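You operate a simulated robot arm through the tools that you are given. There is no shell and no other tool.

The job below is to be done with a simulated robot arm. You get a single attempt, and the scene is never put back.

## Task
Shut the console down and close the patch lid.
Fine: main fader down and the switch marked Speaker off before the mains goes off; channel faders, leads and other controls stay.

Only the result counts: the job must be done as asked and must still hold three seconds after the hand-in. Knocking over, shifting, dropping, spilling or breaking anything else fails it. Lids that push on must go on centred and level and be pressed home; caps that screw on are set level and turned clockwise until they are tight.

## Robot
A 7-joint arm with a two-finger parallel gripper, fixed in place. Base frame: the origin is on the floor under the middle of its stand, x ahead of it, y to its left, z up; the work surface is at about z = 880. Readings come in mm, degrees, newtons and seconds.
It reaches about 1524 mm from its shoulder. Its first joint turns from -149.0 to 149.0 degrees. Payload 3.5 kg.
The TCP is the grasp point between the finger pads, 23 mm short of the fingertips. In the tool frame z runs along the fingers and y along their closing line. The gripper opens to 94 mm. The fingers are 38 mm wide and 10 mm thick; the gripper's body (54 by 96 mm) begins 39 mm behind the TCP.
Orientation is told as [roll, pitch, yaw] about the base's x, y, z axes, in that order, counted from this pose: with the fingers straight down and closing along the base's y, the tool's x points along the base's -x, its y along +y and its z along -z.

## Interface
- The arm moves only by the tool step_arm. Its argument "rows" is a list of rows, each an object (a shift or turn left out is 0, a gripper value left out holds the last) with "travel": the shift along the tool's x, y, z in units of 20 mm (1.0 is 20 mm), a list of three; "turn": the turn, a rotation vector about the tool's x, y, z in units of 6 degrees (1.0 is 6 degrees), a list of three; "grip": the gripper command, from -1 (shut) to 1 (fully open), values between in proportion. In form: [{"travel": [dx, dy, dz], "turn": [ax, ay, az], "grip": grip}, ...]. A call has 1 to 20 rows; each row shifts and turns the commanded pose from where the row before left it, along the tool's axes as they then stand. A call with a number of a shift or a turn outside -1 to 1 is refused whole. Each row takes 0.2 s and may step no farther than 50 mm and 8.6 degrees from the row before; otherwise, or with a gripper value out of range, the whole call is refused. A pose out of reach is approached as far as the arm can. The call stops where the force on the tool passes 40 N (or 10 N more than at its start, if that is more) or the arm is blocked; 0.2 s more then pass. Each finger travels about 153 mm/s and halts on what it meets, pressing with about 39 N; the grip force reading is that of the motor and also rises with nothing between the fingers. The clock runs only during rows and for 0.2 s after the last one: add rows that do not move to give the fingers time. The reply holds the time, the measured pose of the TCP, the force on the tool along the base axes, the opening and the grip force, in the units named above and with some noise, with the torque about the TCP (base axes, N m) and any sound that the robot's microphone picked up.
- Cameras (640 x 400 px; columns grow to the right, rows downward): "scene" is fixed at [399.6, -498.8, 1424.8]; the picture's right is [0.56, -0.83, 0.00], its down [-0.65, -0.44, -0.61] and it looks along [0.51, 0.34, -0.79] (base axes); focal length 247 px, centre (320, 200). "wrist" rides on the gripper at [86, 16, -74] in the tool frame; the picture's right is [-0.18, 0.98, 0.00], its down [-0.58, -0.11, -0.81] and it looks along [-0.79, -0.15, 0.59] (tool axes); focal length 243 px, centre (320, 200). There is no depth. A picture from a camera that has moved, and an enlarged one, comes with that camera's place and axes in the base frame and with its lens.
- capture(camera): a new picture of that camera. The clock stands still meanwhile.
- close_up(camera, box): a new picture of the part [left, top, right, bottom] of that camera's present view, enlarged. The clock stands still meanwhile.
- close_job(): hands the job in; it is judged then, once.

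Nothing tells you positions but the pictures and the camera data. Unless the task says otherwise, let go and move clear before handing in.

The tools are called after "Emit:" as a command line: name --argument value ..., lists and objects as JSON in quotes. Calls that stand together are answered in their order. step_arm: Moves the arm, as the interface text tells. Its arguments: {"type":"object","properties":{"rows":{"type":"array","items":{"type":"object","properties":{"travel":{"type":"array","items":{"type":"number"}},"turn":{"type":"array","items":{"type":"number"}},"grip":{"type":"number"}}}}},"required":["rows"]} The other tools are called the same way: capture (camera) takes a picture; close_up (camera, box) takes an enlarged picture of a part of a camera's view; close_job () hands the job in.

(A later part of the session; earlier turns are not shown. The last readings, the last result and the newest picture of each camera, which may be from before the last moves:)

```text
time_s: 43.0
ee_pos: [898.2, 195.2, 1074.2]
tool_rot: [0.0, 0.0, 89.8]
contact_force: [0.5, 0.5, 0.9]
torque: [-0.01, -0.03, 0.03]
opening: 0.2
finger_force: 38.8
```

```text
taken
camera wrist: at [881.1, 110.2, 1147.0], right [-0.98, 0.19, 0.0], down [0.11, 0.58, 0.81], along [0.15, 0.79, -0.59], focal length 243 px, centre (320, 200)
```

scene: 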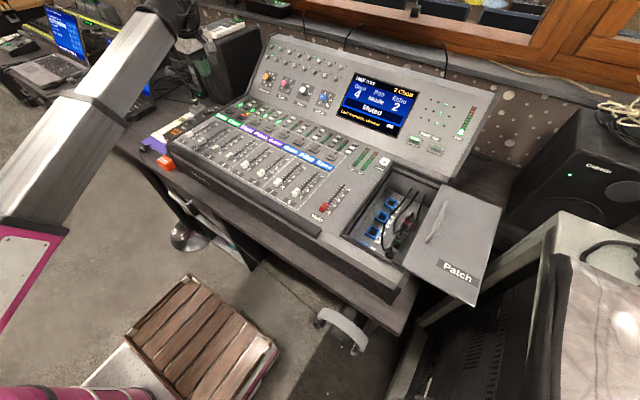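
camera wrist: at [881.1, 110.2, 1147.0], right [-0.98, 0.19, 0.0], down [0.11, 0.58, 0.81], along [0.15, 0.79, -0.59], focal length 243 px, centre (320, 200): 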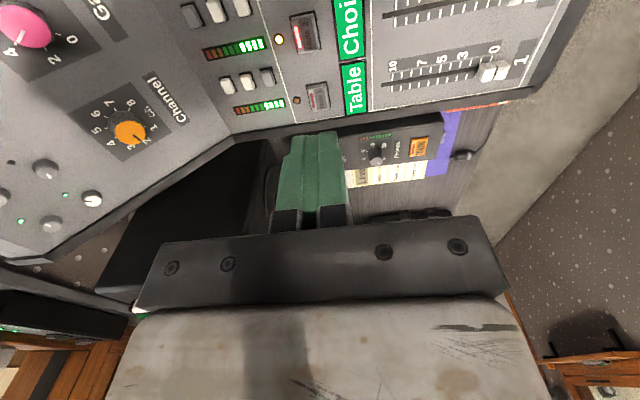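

Triangulating again, the left strip is a separate lower box. The Talk button comes out at (761, 439, 807) and the Speaker rocker at about (918, 437, 808). I'll move so the rocker shows above the fingers in the wrist view.

Emit:
step_arm --rows '[{"travel": [-0.5, 0, 0.1]}, {"travel": [-0.9, -0.05, 0.25]}, {"travel": [-0.93, -0.05, 0.25]}, {"travel": [-0.93, -0.05, 0.25]}, {"travel": [-0.93, -0.05, 0.25]}, {"travel": [-0.93, -0.05, 0.25]}, {"travel": [-0.93, -0.05, 0.25]}, {"travel": [-0.93, -0.05, 0.25]}, {"travel": [-0.93, -0.05, 0.25]}, {"travel": [-0.9, 0, 0.2]}, {"travel": [0, 0, 0]}]'

Emit:
capture --camera "wrist"

Emit:
close_up --camera "wrist" --box '[200, 20, 440, 170]'

Emit:
capture --camera "scene"

```text
time_s: 45.5
ee_pos: [906.3, 372.8, 1026.5]
tool_rot: [0.0, 0.0, 89.8]
contact_force: [0.7, -0.5, 0.1]
torque: [0.01, -0.02, -0.02]
opening: 0.0
finger_force: 38.9
```

```text
taken
camera wrist: at [889.6, 287.2, 1101.0], right [-0.98, 0.19, 0.0], down [0.11, 0.58, 0.81], along [0.15, 0.79, -0.59], focal length 243 px, centre (320, 200)
```

wrist: 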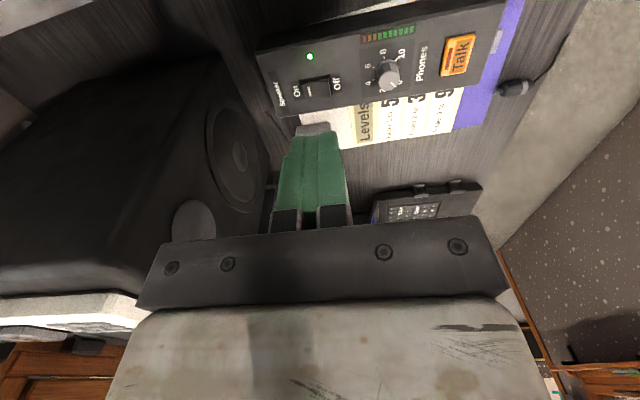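

```text
2.67 times, centred on (320, 95) of wrist
camera zoom: at [889.6, 287.2, 1101.0], right [-0.98, 0.19, 0.0], down [0.11, 0.58, 0.81], along [0.15, 0.79, -0.59], focal length 647 px, centre (320, 480)
```

zoom: 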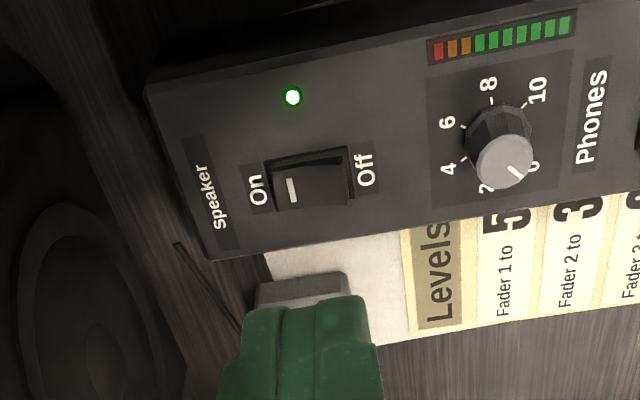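

```text
taken
```

scene: 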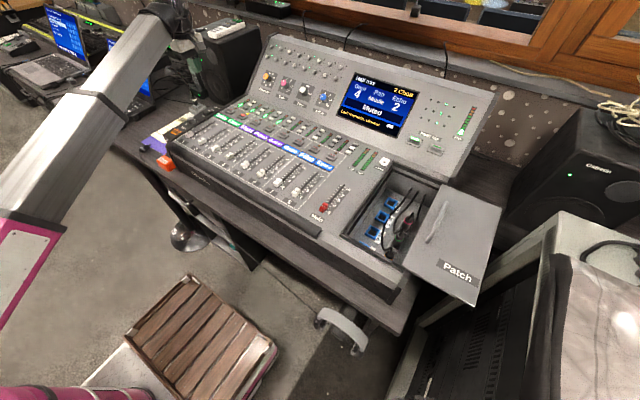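

Now I can clearly see the rocker: "On" at the far end with the mark, "Off" at the near end, and a green LED lit. The rocker spans about x 908–942 at y≈446. I'll come down above the Off end (x≈912) and check clearance.

Emit:
step_arm --rows '[{"travel": [-0.4, -0.05, 0]}, {"travel": [-0.8, -0.05, 0.1]}, {"travel": [-0.9, -0.05, 0.3]}, {"travel": [-0.8, -0.05, 0.5]}, {"travel": [-0.7, -0.05, 0.7]}, {"travel": [-0.06, 0, 0.8]}, {"travel": [0, 0, 0.8]}, {"travel": [0, 0, 0.8]}, {"travel": [0, 0, 0.8]}, {"travel": [0, 0, 0.8]}, {"travel": [0, 0, 0.6]}, {"travel": [0, 0, 0]}]'

Emit:
capture --camera "wrist"

Emit:
close_up --camera "scene" --box '[110, 0, 290, 150]'

```text
time_s: 48.0
ee_pos: [911.8, 445.9, 902.8]
tool_rot: [-0.1, -0.1, 89.8]
contact_force: [1.1, -0.3, -0.3]
torque: [0.01, 0.02, -0.02]
opening: 0.2
finger_force: 39.1
```

```text
taken
camera wrist: at [895.2, 359.6, 976.8], right [-0.98, 0.19, 0.0], down [0.11, 0.58, 0.81], along [0.15, 0.79, -0.59], focal length 243 px, centre (320, 200)
```

wrist: 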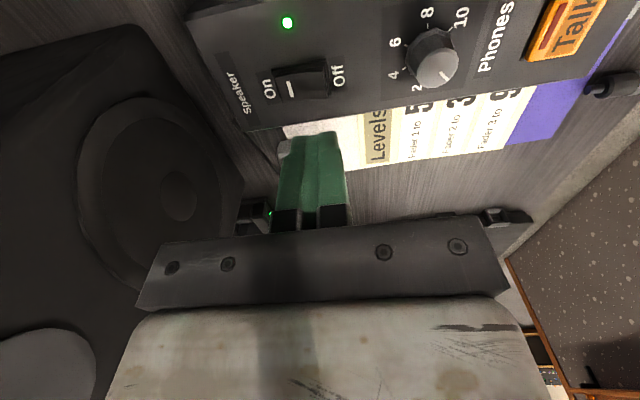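

```text
2.67 times, centred on (200, 75) of scene
camera zoom: at [399.6, -498.8, 1424.8], right [0.56, -0.83, 0.0], down [-0.65, -0.44, -0.61], along [0.51, 0.34, -0.79], focal length 660 px, centre (640, 533)
```

zoom: 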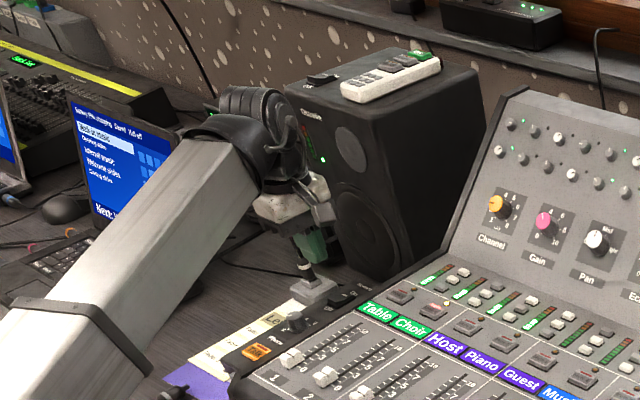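

The rocker position holds from both heights. The scene view shows the mic close to the gripper, so I'll check that relation carefully.

Emit:
close_up --camera "scene" --box '[170, 40, 240, 120]'

Emit:
close_up --camera "wrist" --box '[200, 100, 420, 240]'

```text
5.00 times, centred on (205, 80) of scene
camera zoom: at [399.6, -498.8, 1424.8], right [0.56, -0.83, 0.0], down [-0.65, -0.44, -0.61], along [0.51, 0.34, -0.79], focal length 1237 px, centre (895, 800)
```

zoom: 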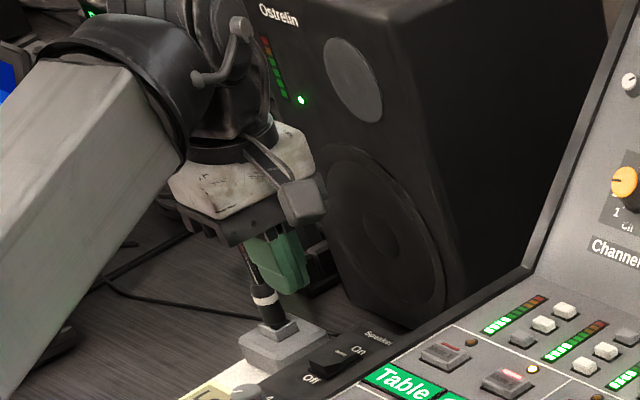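

```text
2.86 times, centred on (310, 170) of wrist
camera zoom: at [895.2, 359.6, 976.8], right [-0.98, 0.19, 0.0], down [0.11, 0.58, 0.81], along [0.15, 0.79, -0.59], focal length 693 px, centre (349, 286)
```

zoom: 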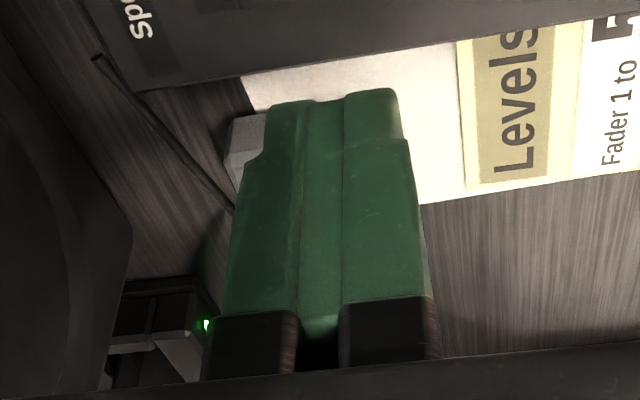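

The mic stem is at about (942, 550), with more than 50 mm of clearance from the gripper. I'll lower to just above the rocker's Off end, then press in tiny steps.

Emit:
step_arm --rows '[{"travel": [0, 0, 0.6]}, {"travel": [0, 0, 0.8]}, {"travel": [0, 0, 0.7]}, {"travel": [0, 0, 0.4]}, {"travel": [0, 0, 0]}]'

Emit:
capture --camera "wrist"

```text
time_s: 49.2
ee_pos: [911.1, 444.5, 854.0]
tool_rot: [-0.1, 0.0, 89.9]
contact_force: [0.0, -0.4, 0.2]
torque: [-0.03, -0.02, 0.0]
opening: 0.0
finger_force: 39.0
```

```text
taken
camera wrist: at [895.0, 359.4, 926.6], right [-0.98, 0.19, 0.0], down [0.11, 0.58, 0.81], along [0.15, 0.79, -0.59], focal length 243 px, centre (320, 200)
```

wrist: 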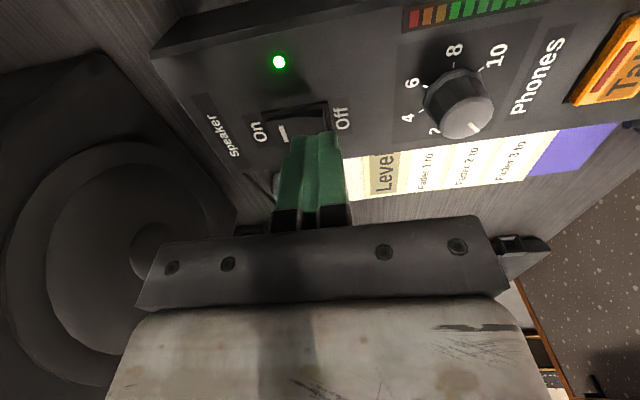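

Emit:
step_arm --rows '[{"travel": [0, 0, 0.25]}, {"travel": [0, 0, 0.2]}, {"travel": [0, 0, 0.15]}, {"travel": [0, 0, 0]}]'

Emit:
capture --camera "wrist"

```text
time_s: 50.2
ee_pos: [912.1, 445.6, 840.9]
tool_rot: [-0.1, 0.0, 89.8]
contact_force: [-0.1, 0.6, 1.3]
torque: [0.01, 0.0, 0.03]
opening: 0.0
finger_force: 39.2
```

```text
taken
camera wrist: at [895.0, 360.0, 914.4], right [-0.98, 0.19, 0.0], down [0.11, 0.58, 0.81], along [0.15, 0.79, -0.59], focal length 243 px, centre (320, 200)
```

wrist: 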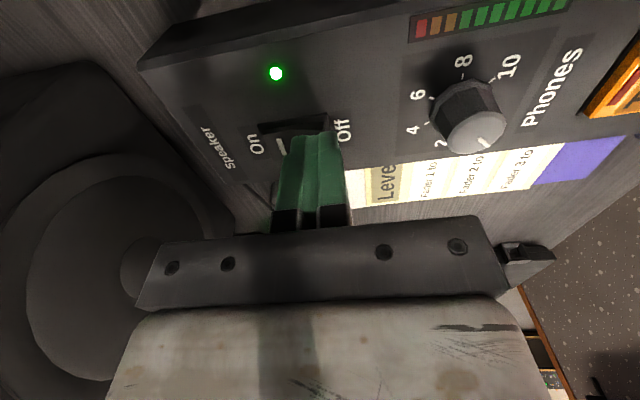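

Emit:
step_arm --rows '[{"travel": [0, 0, 0.1]}, {"travel": [0, 0, 0.1]}, {"travel": [0, 0, 0]}]'

Emit:
step_arm --rows '[{"travel": [0, 0, 0.1]}, {"travel": [0, 0, 0]}]'

```text
time_s: 51.0
ee_pos: [911.5, 445.9, 836.2]
tool_rot: [0.1, -0.1, 89.7]
contact_force: [1.2, -0.3, 0.0]
torque: [-0.01, 0.02, 0.0]
opening: 0.0
finger_force: 38.9
```

```text
time_s: 51.6
ee_pos: [911.3, 445.3, 835.0]
tool_rot: [0.1, 0.0, 89.8]
contact_force: [0.3, 0.1, 1.7]
torque: [-0.02, 0.01, -0.02]
opening: 0.1
finger_force: 38.9
```

Emit:
step_arm --rows '[{"travel": [0, 0, 0.1]}, {"travel": [0, 0, 0]}]'

Emit:
step_arm --rows '[{"travel": [0, 0, 0.1]}, {"travel": [0, 0, 0]}]'

Emit:
capture --camera "wrist"

```text
time_s: 52.2
ee_pos: [911.1, 443.5, 833.9]
tool_rot: [0.0, 0.1, 89.8]
contact_force: [-0.6, 0.5, 0.7]
torque: [0.03, 0.02, 0.03]
opening: 0.2
finger_force: 39.4
```

```text
time_s: 52.9
ee_pos: [910.8, 445.7, 832.9]
tool_rot: [-0.1, 0.0, 89.8]
contact_force: [0.7, 1.7, 25.9]
torque: [0.08, -0.27, 0.02]
opening: 0.0
finger_force: 39.1
```

```text
taken
camera wrist: at [894.7, 359.5, 906.3], right [-0.98, 0.19, 0.0], down [0.11, 0.58, 0.81], along [0.15, 0.79, -0.59], focal length 243 px, centre (320, 200)
```

wrist: 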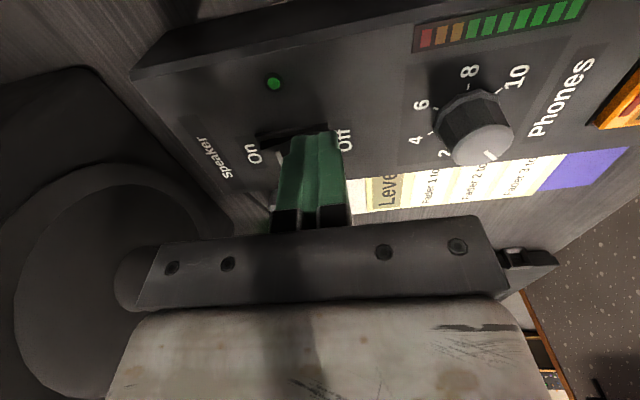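

The LED has gone dark, so the rocker has flipped to Off. I'll lift straight up and confirm.

Emit:
step_arm --rows '[{"travel": [0, 0, -0.3]}, {"travel": [0, 0, -0.6]}, {"travel": [0, 0, -0.8]}, {"travel": [0, 0, -0.9]}, {"travel": [0, 0, -0.9]}, {"travel": [0, 0, -0.5]}, {"travel": [0, 0, 0]}]'

Emit:
capture --camera "wrist"

Emit:
close_up --camera "wrist" --box '[200, 0, 440, 150]'

```text
time_s: 54.5
ee_pos: [910.3, 445.4, 912.1]
tool_rot: [-0.1, 0.0, 89.8]
contact_force: [-0.8, 1.0, -0.1]
torque: [0.0, 0.02, 0.03]
opening: 0.2
finger_force: 39.0
```

```text
taken
camera wrist: at [895.0, 360.2, 984.8], right [-0.98, 0.19, 0.0], down [0.11, 0.58, 0.81], along [0.15, 0.79, -0.59], focal length 243 px, centre (320, 200)
```

wrist: 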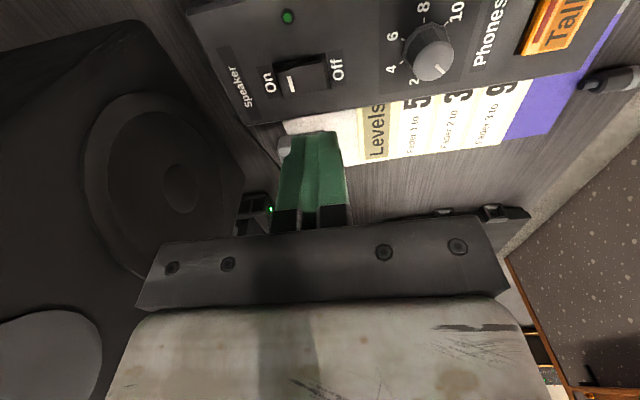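

```text
2.67 times, centred on (320, 75) of wrist
camera zoom: at [895.0, 360.2, 984.8], right [-0.98, 0.19, 0.0], down [0.11, 0.58, 0.81], along [0.15, 0.79, -0.59], focal length 647 px, centre (320, 533)
```

zoom: 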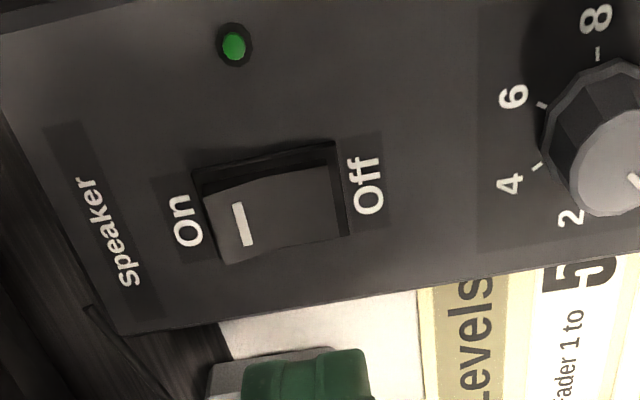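

Confirmed: the rocker is on Off, its LED is unlit, and nothing else moved. Next is the Mains box near (670, 393, 760). It sits by the console corner, so I want the camera on the +y side there. I'll rise first and then turn the gripper back to yaw -90.

Emit:
step_arm --rows '[{"travel": [0, 0, -0.5]}, {"travel": [0, 0, -0.9]}, {"travel": [0, 0, -0.9]}, {"travel": [0, 0, -0.9]}, {"travel": [0.2, 0.3, -0.9]}, {"travel": [0.2, 0.4, -0.9]}, {"travel": [0.2, 0.4, -0.9]}, {"travel": [0.2, 0.4, -0.9]}, {"travel": [0.2, 0.4, -0.9]}, {"travel": [0.2, 0.4, -0.9]}, {"travel": [0.2, 0.4, -0.6]}, {"travel": [0, 0, 0]}]'

Emit:
step_arm --rows '[{"turn": [0, 0, 0.5]}, {"turn": [0, 0, 1]}, {"turn": [0, 0, 1]}, {"turn": [0, 0, 1]}, {"turn": [0, 0, 1]}, {"turn": [0, 0, 1]}, {"turn": [0, 0, 1]}, {"turn": [0, 0, 1]}, {"turn": [0, 0, 1]}, {"turn": [0, 0, 1]}, {"turn": [0, 0, 1]}, {"turn": [0, 0, 1]}, {"turn": [0, 0, 1]}, {"turn": [0, 0, 1]}, {"turn": [0, 0, 1]}, {"turn": [0, 0, 1]}, {"turn": [0, 0, 1]}, {"turn": [0, 0, 1]}, {"turn": [0, 0, 1]}]'

Emit:
step_arm --rows '[{"turn": [0, 0, 1]}, {"turn": [0, 0, 1]}, {"turn": [0, 0, 1]}, {"turn": [0, 0, 1]}, {"turn": [0, 0, 1]}, {"turn": [0, 0, 1]}, {"turn": [0, 0, 1]}, {"turn": [0, 0, 1]}, {"turn": [0, 0, 1]}, {"turn": [0, 0, 1]}, {"turn": [0, 0, 1]}, {"turn": [0, 0, 0.5]}, {"turn": [0, 0, 0]}]'

Emit:
capture --camera "wrist"

Emit:
capture --camera "scene"

```text
time_s: 57.0
ee_pos: [857.9, 417.5, 1094.6]
tool_rot: [-0.1, 0.0, 89.8]
contact_force: [0.1, -0.2, -0.3]
torque: [-0.01, 0.0, -0.01]
opening: 0.1
finger_force: 38.7
```

```text
time_s: 61.0
ee_pos: [858.0, 417.4, 1095.1]
tool_rot: [0.0, 0.0, -21.3]
contact_force: [-1.6, -0.4, 0.2]
torque: [-0.02, 0.03, -0.05]
opening: 0.0
finger_force: 39.1
```

```text
time_s: 63.9
ee_pos: [857.2, 417.2, 1095.6]
tool_rot: [0.0, 0.0, -90.2]
contact_force: [0.8, 0.5, 0.2]
torque: [-0.01, 0.01, 0.0]
opening: 0.0
finger_force: 38.8
```

```text
taken
camera wrist: at [873.7, 504.8, 1168.7], right [0.98, -0.19, 0.0], down [-0.11, -0.58, 0.81], along [-0.15, -0.79, -0.59], focal length 243 px, centre (320, 200)
```

wrist: 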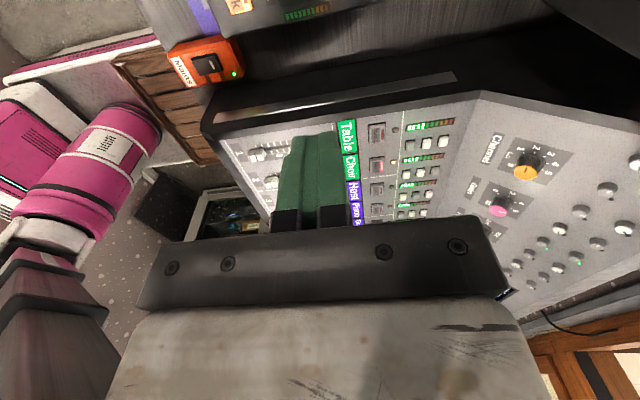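

```text
taken
```

scene: 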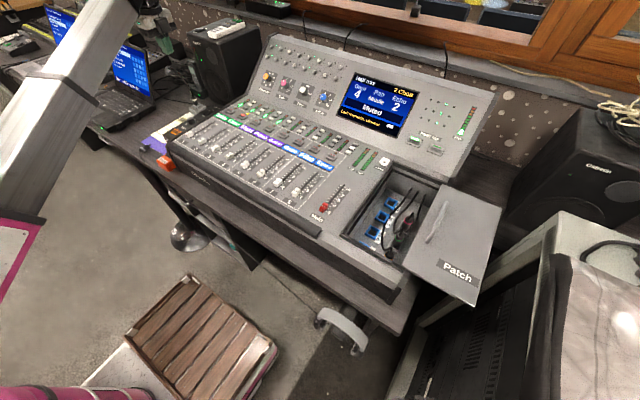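

The Mains box is now visible from the left with a rocker and a green lamp. I'll zoom in on it.

Emit:
close_up --camera "wrist" --box '[140, 10, 300, 110]'

```text
4.00 times, centred on (220, 60) of wrist
camera zoom: at [873.7, 504.8, 1168.7], right [0.98, -0.19, 0.0], down [-0.11, -0.58, 0.81], along [-0.15, -0.79, -0.59], focal length 970 px, centre (720, 760)
```

zoom: 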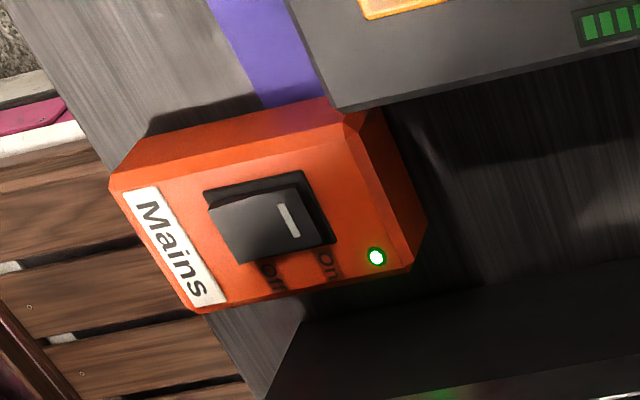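

The Mains rocker also has "Off" on the near (-x) end and "On" with its white mark on the far end. The box top is around z≈790 and the rocker near (675, 369). I'll move closer for a better look.

Emit:
step_arm --rows '[{"travel": [0.05, -0.4, 0.2]}, {"travel": [0.05, -0.8, 0.5]}, {"travel": [0.05, -0.8, 0.5]}, {"travel": [0.05, -0.8, 0.5]}, {"travel": [0.05, -0.8, 0.5]}, {"travel": [0.05, -0.8, 0.5]}, {"travel": [0.05, -0.8, 0.5]}, {"travel": [0.05, -0.8, 0.5]}, {"travel": [0.05, -0.8, 0.5]}, {"travel": [0.05, -0.8, 0.5]}, {"travel": [0.05, -0.7, 0.4]}, {"travel": [0, 0, 0]}]'

Emit:
capture --camera "wrist"

Emit:
capture --camera "scene"

```text
time_s: 66.5
ee_pos: [691.8, 429.8, 993.1]
tool_rot: [0.0, 0.0, -90.2]
contact_force: [-0.2, 0.8, 0.1]
torque: [-0.01, 0.0, 0.01]
opening: 0.0
finger_force: 39.3
```

```text
taken
camera wrist: at [707.6, 516.5, 1066.0], right [0.98, -0.19, 0.0], down [-0.11, -0.58, 0.81], along [-0.15, -0.79, -0.59], focal length 243 px, centre (320, 200)
```

wrist: 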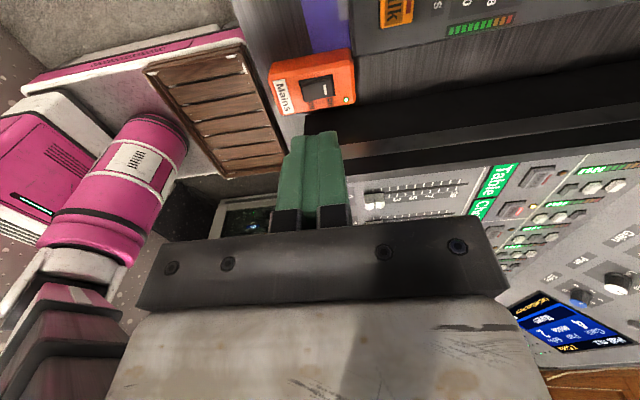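

```text
taken
```

scene: 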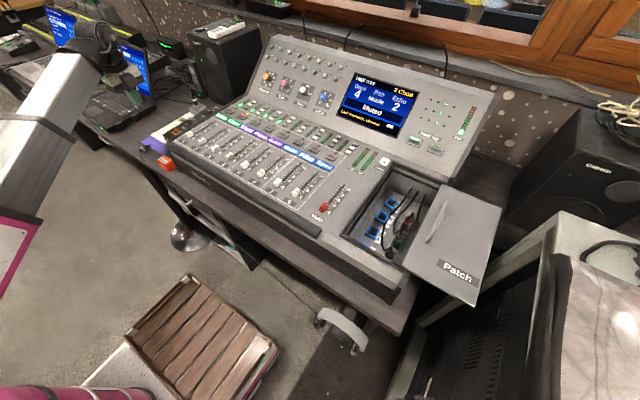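

Emit:
close_up --camera "wrist" --box '[250, 35, 410, 135]'

Emit:
close_up --camera "scene" --box '[150, 145, 190, 175]'

```text
4.00 times, centred on (330, 85) of wrist
camera zoom: at [707.6, 516.5, 1066.0], right [0.98, -0.19, 0.0], down [-0.11, -0.58, 0.81], along [-0.15, -0.79, -0.59], focal length 970 px, centre (280, 660)
```

zoom: 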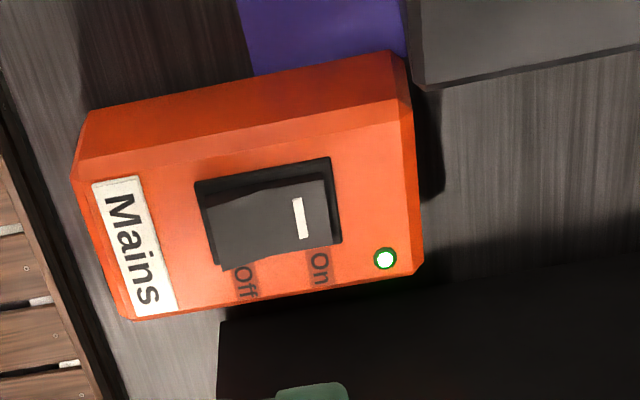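

```text
13.33 times, centred on (170, 160) of scene
camera zoom: at [399.6, -498.8, 1424.8], right [0.56, -0.83, 0.0], down [-0.65, -0.44, -0.61], along [0.51, 0.34, -0.79], focal length 3299 px, centre (2320, 733)
```

zoom: 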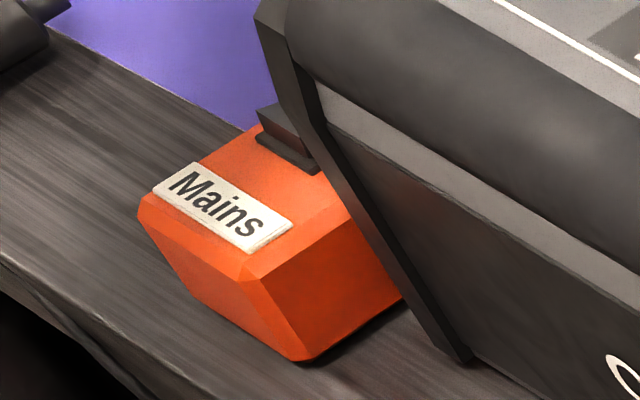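

The Off end is raised, the rocker centre is about (677, 371), and the box top is at z≈791. I'll position over the Off end (x≈663) and come down in stages.

Emit:
step_arm --rows '[{"travel": [-0.4, -0.2, 0.1]}, {"travel": [-0.8, -0.4, 0.3]}, {"travel": [-0.8, -0.4, 0.5]}, {"travel": [-0.7, -0.35, 0.6]}, {"travel": [-0.25, -0.1, 0.8]}, {"travel": [0, 0, 0.8]}, {"travel": [0, 0, 0.8]}, {"travel": [0, 0, 0.8]}, {"travel": [0, 0, 0.8]}, {"travel": [0, 0, 0.5]}, {"travel": [0, 0, 0]}]'

Emit:
capture --camera "wrist"

Emit:
capture --camera "scene"

```text
time_s: 68.8
ee_pos: [663.1, 369.6, 872.3]
tool_rot: [0.1, 0.0, -90.2]
contact_force: [0.4, 0.7, -0.8]
torque: [0.04, -0.02, 0.0]
opening: 0.0
finger_force: 39.3
```

```text
taken
camera wrist: at [678.6, 457.4, 946.1], right [0.98, -0.19, 0.0], down [-0.11, -0.58, 0.81], along [-0.15, -0.79, -0.59], focal length 243 px, centre (320, 200)
```

wrist: 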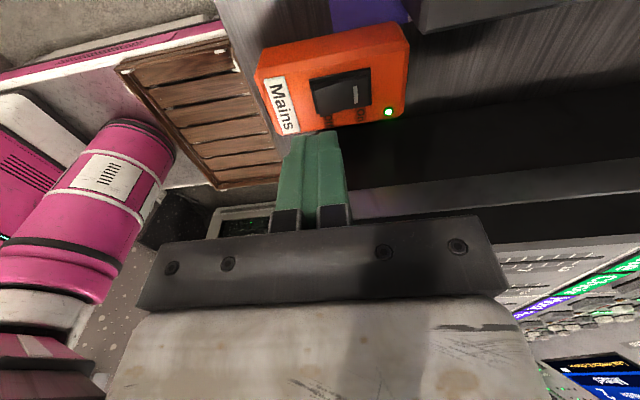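

```text
taken
```

scene: 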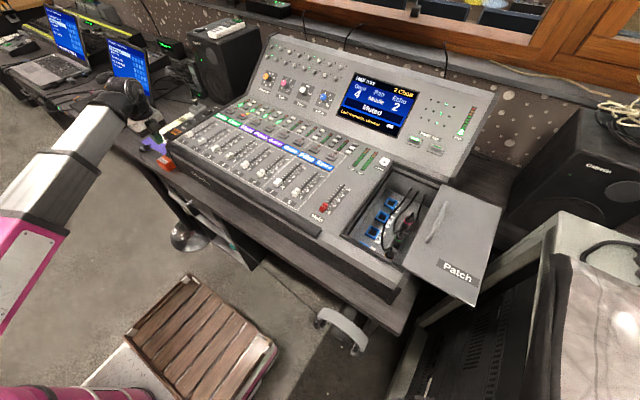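

The estimate holds: rocker centre (676, 371). I'm descending to just above it.

Emit:
step_arm --rows '[{"travel": [0.05, 0, 0.5]}, {"travel": [0, 0, 0.6]}, {"travel": [0, 0, 0.4]}, {"travel": [0, 0, 0.2]}, {"travel": [0, 0, 0]}]'

Emit:
capture --camera "wrist"

```text
time_s: 70.0
ee_pos: [661.9, 371.3, 839.4]
tool_rot: [0.0, 0.0, -90.2]
contact_force: [0.6, 0.1, 0.7]
torque: [-0.01, 0.02, -0.01]
opening: 0.0
finger_force: 38.8
```

```text
taken
camera wrist: at [678.6, 458.3, 912.0], right [0.98, -0.19, 0.0], down [-0.11, -0.58, 0.81], along [-0.15, -0.79, -0.59], focal length 243 px, centre (320, 200)
```

wrist: 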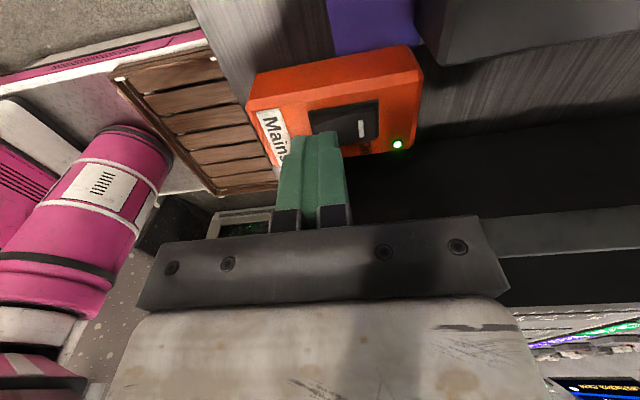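

Emit:
step_arm --rows '[{"travel": [0, 0, 0.2]}, {"travel": [0, 0, 0.15]}, {"travel": [0, 0, 0.1]}, {"travel": [0, 0, 0]}]'

Emit:
step_arm --rows '[{"travel": [0, 0, 0.1]}, {"travel": [0, 0, 0]}]'

Emit:
step_arm --rows '[{"travel": [0, 0, 0.1]}, {"travel": [0, 0, 0]}]'

Emit:
capture --camera "wrist"

```text
time_s: 71.0
ee_pos: [663.0, 370.7, 829.4]
tool_rot: [-0.1, 0.1, -90.2]
contact_force: [-0.1, 0.5, -0.7]
torque: [0.02, -0.01, -0.03]
opening: 0.0
finger_force: 39.0
```

```text
time_s: 71.7
ee_pos: [662.8, 370.5, 828.6]
tool_rot: [0.0, 0.0, -90.2]
contact_force: [-0.1, 0.2, -0.2]
torque: [-0.01, 0.01, 0.0]
opening: 0.1
finger_force: 39.3
```

```text
time_s: 72.2
ee_pos: [663.0, 371.2, 826.4]
tool_rot: [0.1, 0.1, -90.1]
contact_force: [0.8, 1.0, -0.4]
torque: [0.0, -0.01, 0.0]
opening: 0.0
finger_force: 39.5
```

```text
taken
camera wrist: at [679.0, 458.6, 899.5], right [0.98, -0.19, 0.0], down [-0.11, -0.58, 0.81], along [-0.15, -0.79, -0.59], focal length 243 px, centre (320, 200)
```

wrist: 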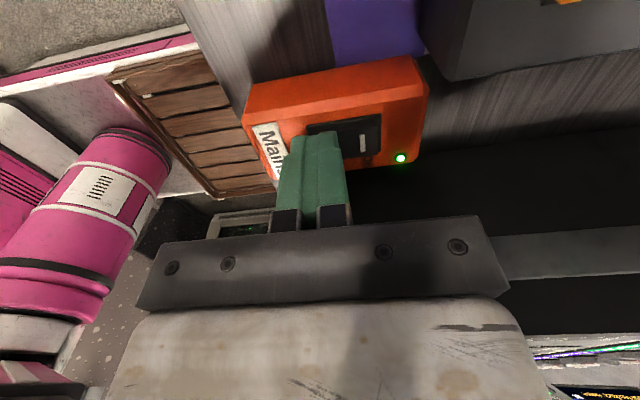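

Emit:
step_arm --rows '[{"travel": [0, 0, 0.1]}, {"travel": [0, 0, 0]}]'

Emit:
step_arm --rows '[{"travel": [0, 0, 0.1]}, {"travel": [0, 0, 0]}]'

Emit:
capture --camera "wrist"

```text
time_s: 72.8
ee_pos: [661.0, 370.1, 826.0]
tool_rot: [0.1, 0.1, -90.2]
contact_force: [0.9, -0.6, 0.6]
torque: [0.0, -0.01, 0.0]
opening: 0.1
finger_force: 39.2
```

```text
time_s: 73.5
ee_pos: [661.9, 371.5, 823.0]
tool_rot: [0.0, 0.0, -90.2]
contact_force: [-1.5, 1.2, 1.1]
torque: [-0.05, 0.05, -0.02]
opening: 0.1
finger_force: 38.7
```

```text
taken
camera wrist: at [678.7, 458.5, 895.5], right [0.98, -0.19, 0.0], down [-0.11, -0.58, 0.81], along [-0.15, -0.79, -0.59], focal length 243 px, centre (320, 200)
```

wrist: 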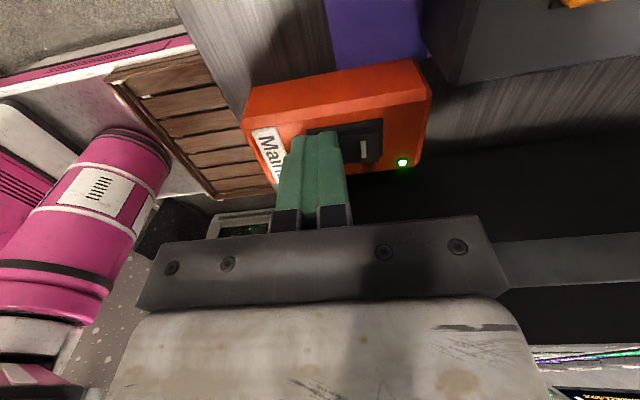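

Emit:
step_arm --rows '[{"travel": [0, 0, 0.1]}, {"travel": [0, 0, 0]}]'

Emit:
step_arm --rows '[{"travel": [0, 0, 0.1]}, {"travel": [0, 0, 0]}]'

Emit:
capture --camera "wrist"

```text
time_s: 74.0
ee_pos: [662.6, 371.8, 819.9]
tool_rot: [0.2, 0.0, -90.2]
contact_force: [-1.2, 1.3, 22.6]
torque: [-0.14, -0.21, 0.03]
opening: 0.0
finger_force: 38.8
```

```text
time_s: 74.4
ee_pos: [662.9, 372.1, 820.7]
tool_rot: [0.2, 0.0, -90.2]
contact_force: [-4.4, -0.7, 13.6]
torque: [-0.1, -0.05, -0.05]
opening: 0.0
finger_force: 39.4
stopped in row 1: the force on the tool passed its limit at 46 N (the readings are from after the stop); the commanded pose is now the measured one
```

```text
taken
camera wrist: at [678.5, 458.4, 894.6], right [0.98, -0.19, 0.0], down [-0.11, -0.58, 0.81], along [-0.15, -0.79, -0.59], focal length 243 px, centre (320, 200)
```

wrist: 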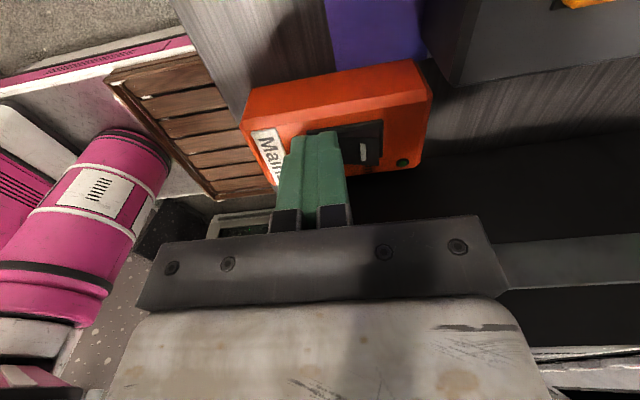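

The mains lamp has gone dark, so the mains rocker has flipped. I'll lift off and verify with both cameras.

Emit:
step_arm --rows '[{"travel": [0, 0, -0.3]}, {"travel": [0, 0, -0.6]}, {"travel": [0, 0, -0.8]}, {"travel": [0, 0, -0.9]}, {"travel": [0, 0, -0.9]}, {"travel": [0, 0, -0.9]}, {"travel": [0.1, 0.1, -0.9]}, {"travel": [0.1, 0.2, -0.9]}, {"travel": [0, 0, 0]}]'

Emit:
close_up --camera "wrist" --box '[220, 20, 460, 170]'

Emit:
capture --camera "scene"

```text
time_s: 76.4
ee_pos: [667.8, 375.4, 944.1]
tool_rot: [0.1, 0.0, -90.1]
contact_force: [0.6, 0.3, 0.6]
torque: [0.0, -0.01, 0.0]
opening: 0.0
finger_force: 39.0
```

```text
2.67 times, centred on (340, 95) of wrist
camera zoom: at [684.8, 463.1, 1017.7], right [0.98, -0.19, 0.0], down [-0.11, -0.58, 0.81], along [-0.15, -0.79, -0.59], focal length 647 px, centre (267, 480)
```

zoom: 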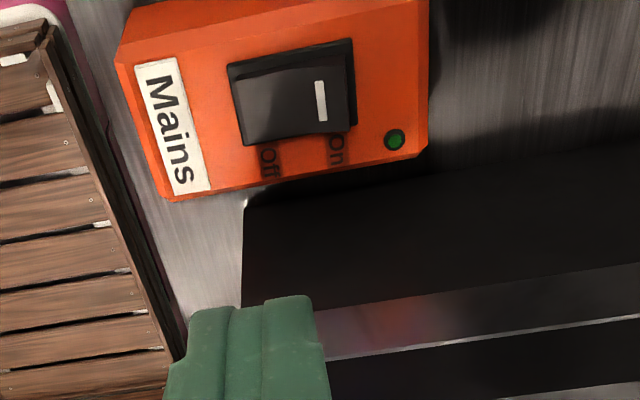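

```text
taken
```

scene: 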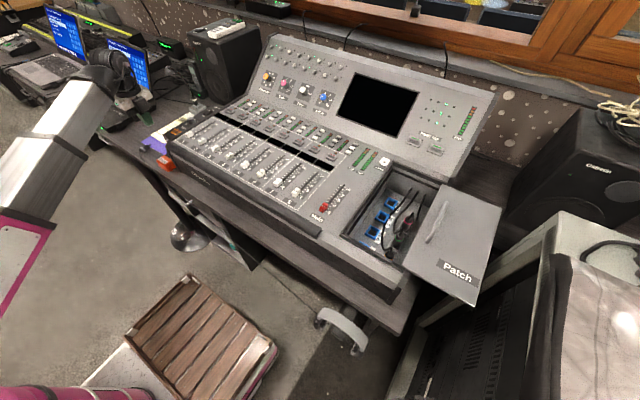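

The console is dark and mains is on Off. Now the patch lid: I'll rise and travel to the right side for a close look at it.

Emit:
step_arm --rows '[{"travel": [0, 0.3, -0.5]}, {"travel": [-0.2, 0.6, -0.9]}, {"travel": [-0.5, 0.8, -0.9]}, {"travel": [-0.8, 0.9, -0.9]}, {"travel": [-0.9, 0.9, -0.9]}, {"travel": [-0.9, 0.9, -0.9]}, {"travel": [-0.9, 0.9, -0.9]}, {"travel": [-0.9, 0.9, -0.5]}, {"travel": [-0.9, 0.9, 0]}, {"travel": [-0.95, 0.5, 0]}, {"travel": [-0.95, 0, 0]}, {"travel": [-0.95, 0, 0]}, {"travel": [-0.95, 0, 0]}, {"travel": [-0.95, 0, 0]}, {"travel": [-0.95, 0, 0]}, {"travel": [-0.95, 0, 0]}, {"travel": [-0.95, 0, 0]}, {"travel": [-0.95, 0, 0]}, {"travel": [-0.95, 0, 0]}, {"travel": [-0.95, 0, 0]}]'

Emit:
step_arm --rows '[{"travel": [-0.9, 0, 0]}, {"travel": [-0.95, 0, 0]}, {"travel": [-0.95, 0, 0]}, {"travel": [-0.95, 0, 0]}, {"travel": [-0.95, 0, 0]}, {"travel": [-0.95, 0, 0]}, {"travel": [-0.95, 0, 0]}, {"travel": [-0.95, 0, 0]}, {"travel": [-0.95, 0, 0]}, {"travel": [-0.95, 0, 0]}, {"travel": [-0.95, 0, 0]}, {"travel": [-0.95, 0, 0]}, {"travel": [-0.5, 0, 0]}, {"travel": [0, 0, 0]}]'

Emit:
capture --camera "wrist"

Emit:
close_up --camera "scene" --box '[320, 150, 520, 310]'

```text
time_s: 80.6
ee_pos: [818.4, 45.0, 1072.7]
tool_rot: [0.2, -0.1, -90.1]
contact_force: [0.3, 0.0, 0.4]
torque: [0.02, 0.0, 0.06]
opening: 0.1
finger_force: 38.7
```

```text
time_s: 83.6
ee_pos: [819.1, -192.1, 1072.1]
tool_rot: [0.2, 0.0, -90.2]
contact_force: [0.1, -1.1, -0.4]
torque: [0.01, -0.02, -0.02]
opening: 0.0
finger_force: 39.4
```

```text
taken
camera wrist: at [834.8, -104.7, 1145.8], right [0.98, -0.19, 0.0], down [-0.11, -0.58, 0.81], along [-0.15, -0.79, -0.59], focal length 243 px, centre (320, 200)
```

wrist: 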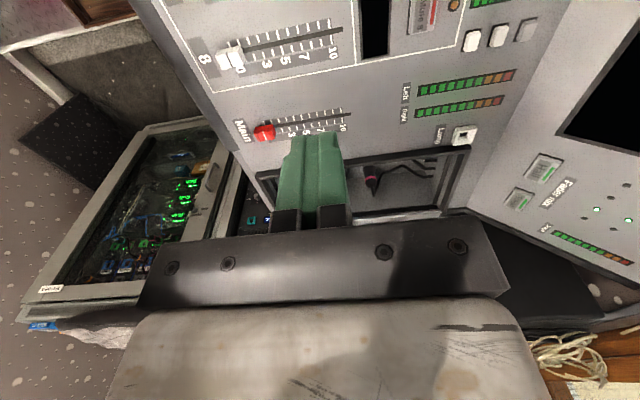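

```text
2.50 times, centred on (420, 230) of scene
camera zoom: at [399.6, -498.8, 1424.8], right [0.56, -0.83, 0.0], down [-0.65, -0.44, -0.61], along [0.51, 0.34, -0.79], focal length 619 px, centre (70, 125)
```

zoom: 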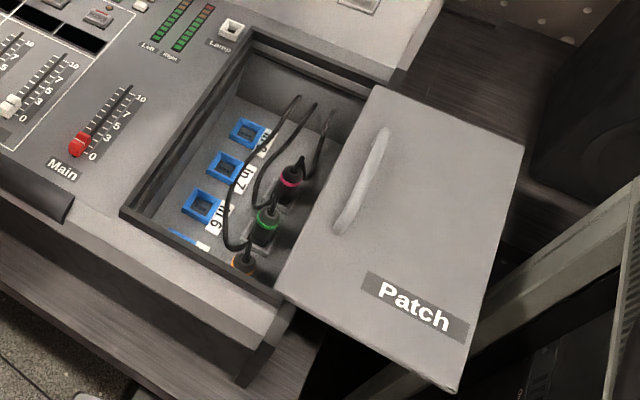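

The lid looks like a sliding panel that runs in rails at the front and rear of the compartment. I'll zoom in on the rails and the lid edge, and move further right to see it from the wrist.

Emit:
close_up --camera "scene" --box '[360, 190, 450, 270]'

Emit:
close_up --camera "scene" --box '[390, 155, 500, 245]'

Emit:
close_up --camera "scene" --box '[400, 220, 500, 310]'

Emit:
step_arm --rows '[{"travel": [-0.5, 0.2, 0]}, {"travel": [-0.95, 0.2, 0]}, {"travel": [-0.95, 0.2, 0]}, {"travel": [-0.95, 0.2, 0]}, {"travel": [-0.95, 0.2, 0]}, {"travel": [-0.95, 0.2, 0]}, {"travel": [-0.95, 0.2, 0]}, {"travel": [-0.95, 0.2, 0]}, {"travel": [-0.95, 0.2, 0]}, {"travel": [-0.95, 0.2, 0]}, {"travel": [-0.5, 0, 0]}, {"travel": [0, 0, 0]}]'

Emit:
capture --camera "wrist"

```text
5.00 times, centred on (405, 230) of scene
camera zoom: at [399.6, -498.8, 1424.8], right [0.56, -0.83, 0.0], down [-0.65, -0.44, -0.61], along [0.51, 0.34, -0.79], focal length 1237 px, centre (-105, 50)
```

zoom: 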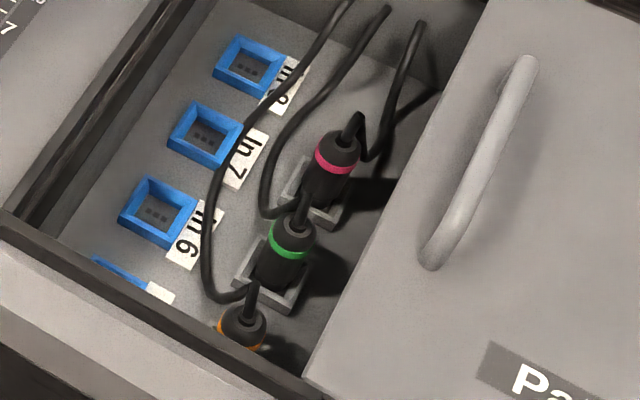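

```text
4.44 times, centred on (445, 200) of scene
camera zoom: at [399.6, -498.8, 1424.8], right [0.56, -0.83, 0.0], down [-0.65, -0.44, -0.61], along [0.51, 0.34, -0.79], focal length 1100 px, centre (-236, 200)
```

zoom: 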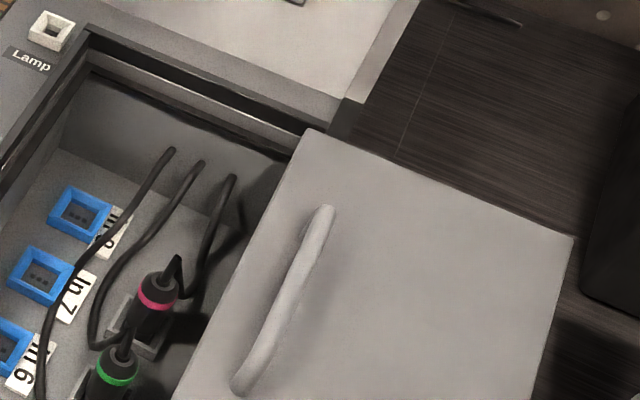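

```text
4.44 times, centred on (450, 265) of scene
camera zoom: at [399.6, -498.8, 1424.8], right [0.56, -0.83, 0.0], down [-0.65, -0.44, -0.61], along [0.51, 0.34, -0.79], focal length 1100 px, centre (-258, -89)
```

zoom: 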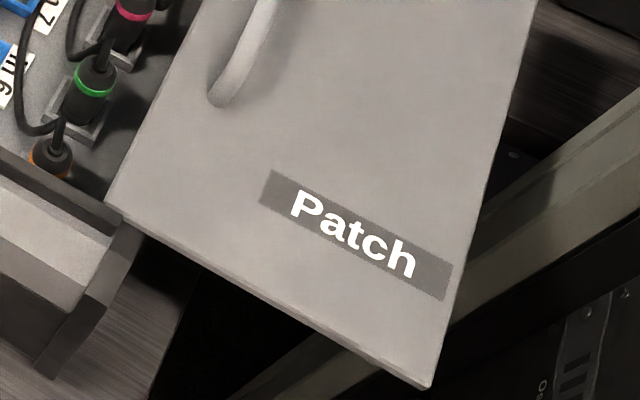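

```text
time_s: 86.2
ee_pos: [856.9, -382.9, 1073.2]
tool_rot: [0.2, 0.0, -90.2]
contact_force: [0.6, 0.0, -0.6]
torque: [0.01, -0.02, 0.01]
opening: 0.0
finger_force: 38.6
```

```text
taken
camera wrist: at [874.6, -295.7, 1145.9], right [0.98, -0.19, 0.0], down [-0.11, -0.58, 0.81], along [-0.15, -0.79, -0.59], focal length 243 px, centre (320, 200)
```

wrist: 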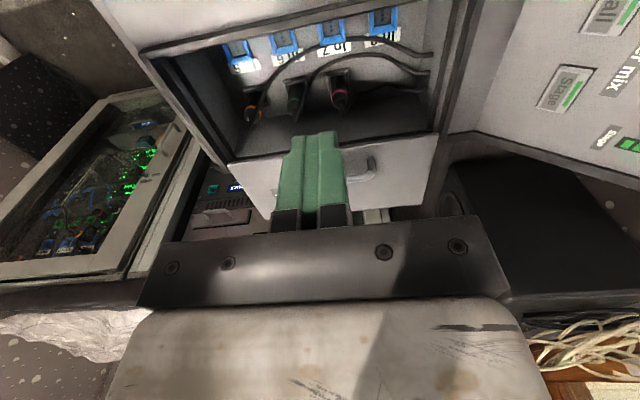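

The lid corners fit a level rectangle at z≈877 (x 700–1003, y -528 to -692), so it's a sliding lid that has to travel about +160 mm in y. I'll zoom the wrist view to check the handle height and the rails.

Emit:
close_up --camera "wrist" --box '[200, 90, 480, 250]'

Emit:
close_up --camera "wrist" --box '[130, 0, 290, 130]'

Emit:
close_up --camera "wrist" --box '[370, 0, 500, 160]'

```text
2.29 times, centred on (340, 170) of wrist
camera zoom: at [874.6, -295.7, 1145.9], right [0.98, -0.19, 0.0], down [-0.11, -0.58, 0.81], along [-0.15, -0.79, -0.59], focal length 555 px, centre (274, 269)
```

zoom: 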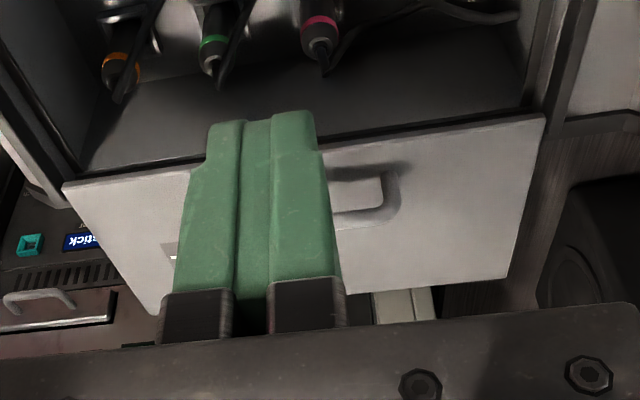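

```text
3.08 times, centred on (210, 65) of wrist
camera zoom: at [874.6, -295.7, 1145.9], right [0.98, -0.19, 0.0], down [-0.11, -0.58, 0.81], along [-0.15, -0.79, -0.59], focal length 746 px, centre (658, 615)
```

zoom: 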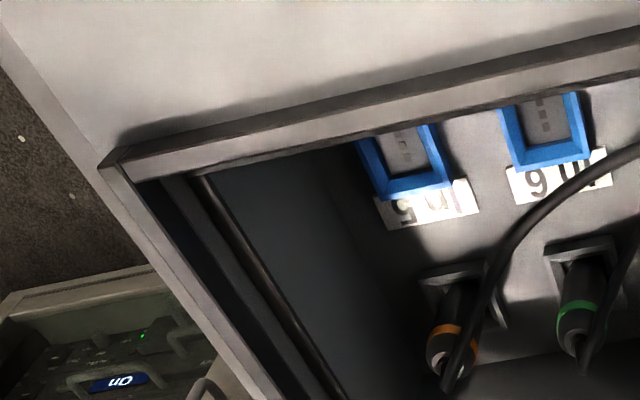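

```text
2.50 times, centred on (435, 80) of wrist
camera zoom: at [874.6, -295.7, 1145.9], right [0.98, -0.19, 0.0], down [-0.11, -0.58, 0.81], along [-0.15, -0.79, -0.59], focal length 606 px, centre (32, 500)
```

zoom: 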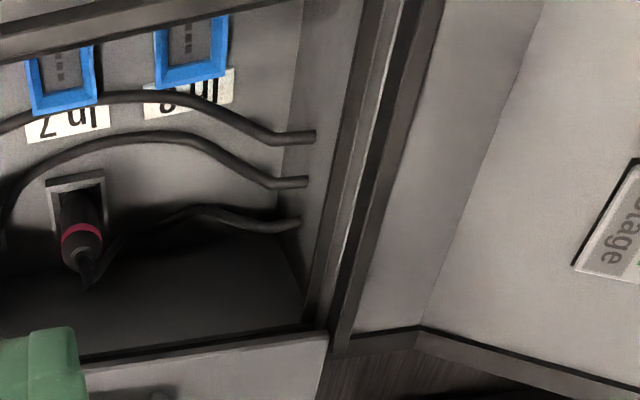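

The lid's top surface is at about z≈888, and the handle is a D-bar along x (about x 762–897, y≈-554, z≈916). I'll push it toward +y with closed fingers from its right side at x≈838. First I'll go beyond the handle, high.

Emit:
step_arm --rows '[{"travel": [-0.5, 0, 0]}, {"travel": [-0.9, -0.08, 0.2]}, {"travel": [-0.95, -0.08, 0.3]}, {"travel": [-0.95, -0.08, 0.3]}, {"travel": [-0.95, -0.08, 0.3]}, {"travel": [-0.95, -0.08, 0.3]}, {"travel": [-0.95, -0.08, 0.3]}, {"travel": [-0.95, -0.08, 0.3]}, {"travel": [-0.95, -0.08, 0.3]}, {"travel": [-0.95, -0.08, 0.3]}, {"travel": [-0.95, -0.08, 0.3]}, {"travel": [-0.95, -0.08, 0.3]}, {"travel": [-0.5, 0, 0.2]}, {"travel": [0, 0, 0]}]'

Emit:
capture --camera "wrist"

Emit:
close_up --camera "scene" --box '[340, 130, 540, 310]'

```text
time_s: 89.2
ee_pos: [838.7, -610.6, 1003.0]
tool_rot: [0.1, 0.0, -90.2]
contact_force: [0.7, 0.0, 0.8]
torque: [-0.01, -0.02, 0.01]
opening: 0.0
finger_force: 39.3
```

```text
taken
camera wrist: at [855.6, -522.9, 1077.2], right [0.98, -0.19, 0.0], down [-0.11, -0.58, 0.81], along [-0.15, -0.79, -0.59], focal length 243 px, centre (320, 200)
```

wrist: 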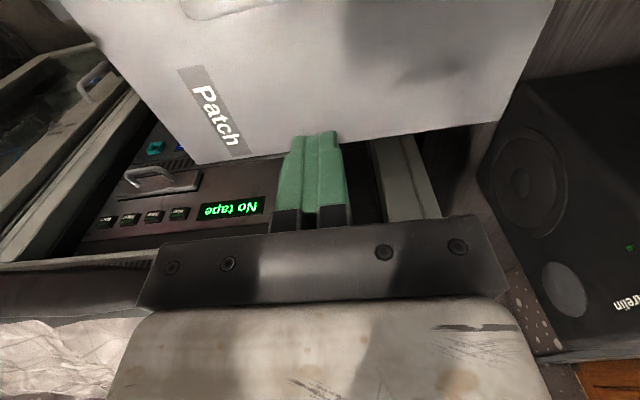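

```text
2.22 times, centred on (440, 220) of scene
camera zoom: at [399.6, -498.8, 1424.8], right [0.56, -0.83, 0.0], down [-0.65, -0.44, -0.61], along [0.51, 0.34, -0.79], focal length 550 px, centre (53, 156)
```

zoom: 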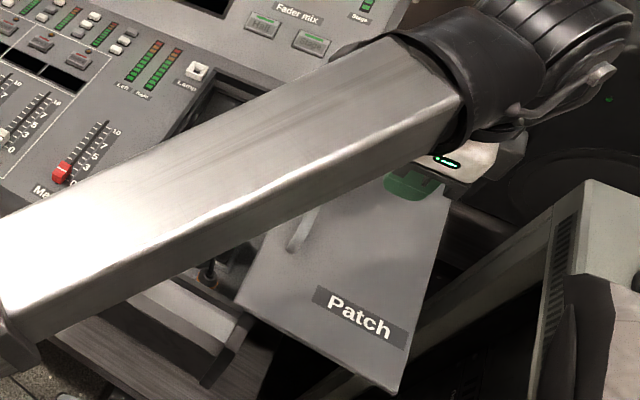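

I'm right of the handle with space around me. I'll descend so the fingertips are about 12 mm above the lid, level with the bar.

Emit:
step_arm --rows '[{"travel": [0, 0, 0.5]}, {"travel": [0, 0, 0.8]}, {"travel": [0, 0, 0.8]}, {"travel": [0, 0, 0.8]}, {"travel": [0, 0, 0.6]}, {"travel": [0, 0, 0.35]}, {"travel": [0, 0, 0]}]'

Emit:
capture --camera "wrist"

Emit:
close_up --camera "scene" --box '[380, 150, 500, 260]'

```text
time_s: 90.8
ee_pos: [838.7, -610.4, 927.1]
tool_rot: [0.3, 0.0, -90.2]
contact_force: [-0.4, -0.2, -0.3]
torque: [-0.01, 0.02, -0.01]
opening: 0.0
finger_force: 38.8
```

```text
taken
camera wrist: at [855.7, -523.3, 1000.6], right [0.98, -0.19, 0.0], down [-0.11, -0.58, 0.81], along [-0.15, -0.79, -0.59], focal length 243 px, centre (320, 200)
```

wrist: 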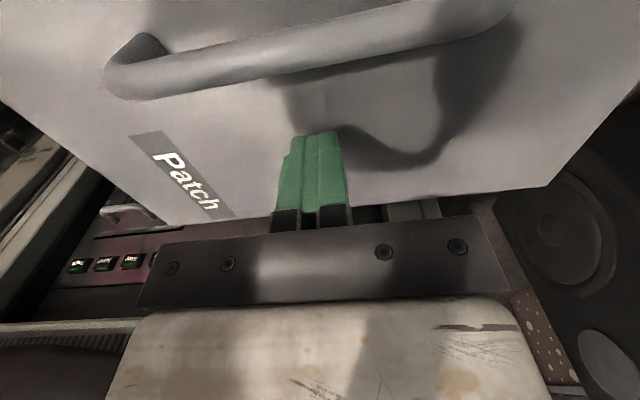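

```text
3.64 times, centred on (440, 205) of scene
camera zoom: at [399.6, -498.8, 1424.8], right [0.56, -0.83, 0.0], down [-0.65, -0.44, -0.61], along [0.51, 0.34, -0.79], focal length 900 px, centre (-116, 182)
```

zoom: 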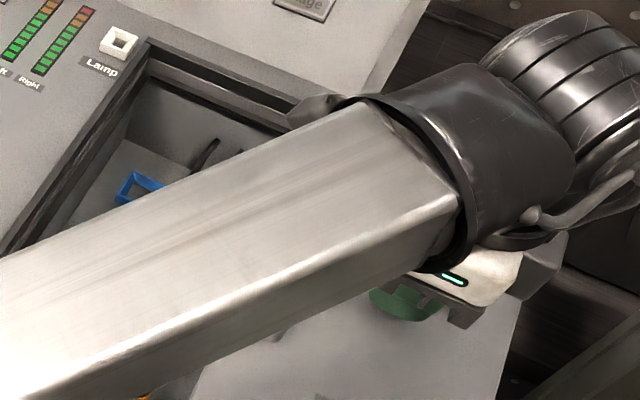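

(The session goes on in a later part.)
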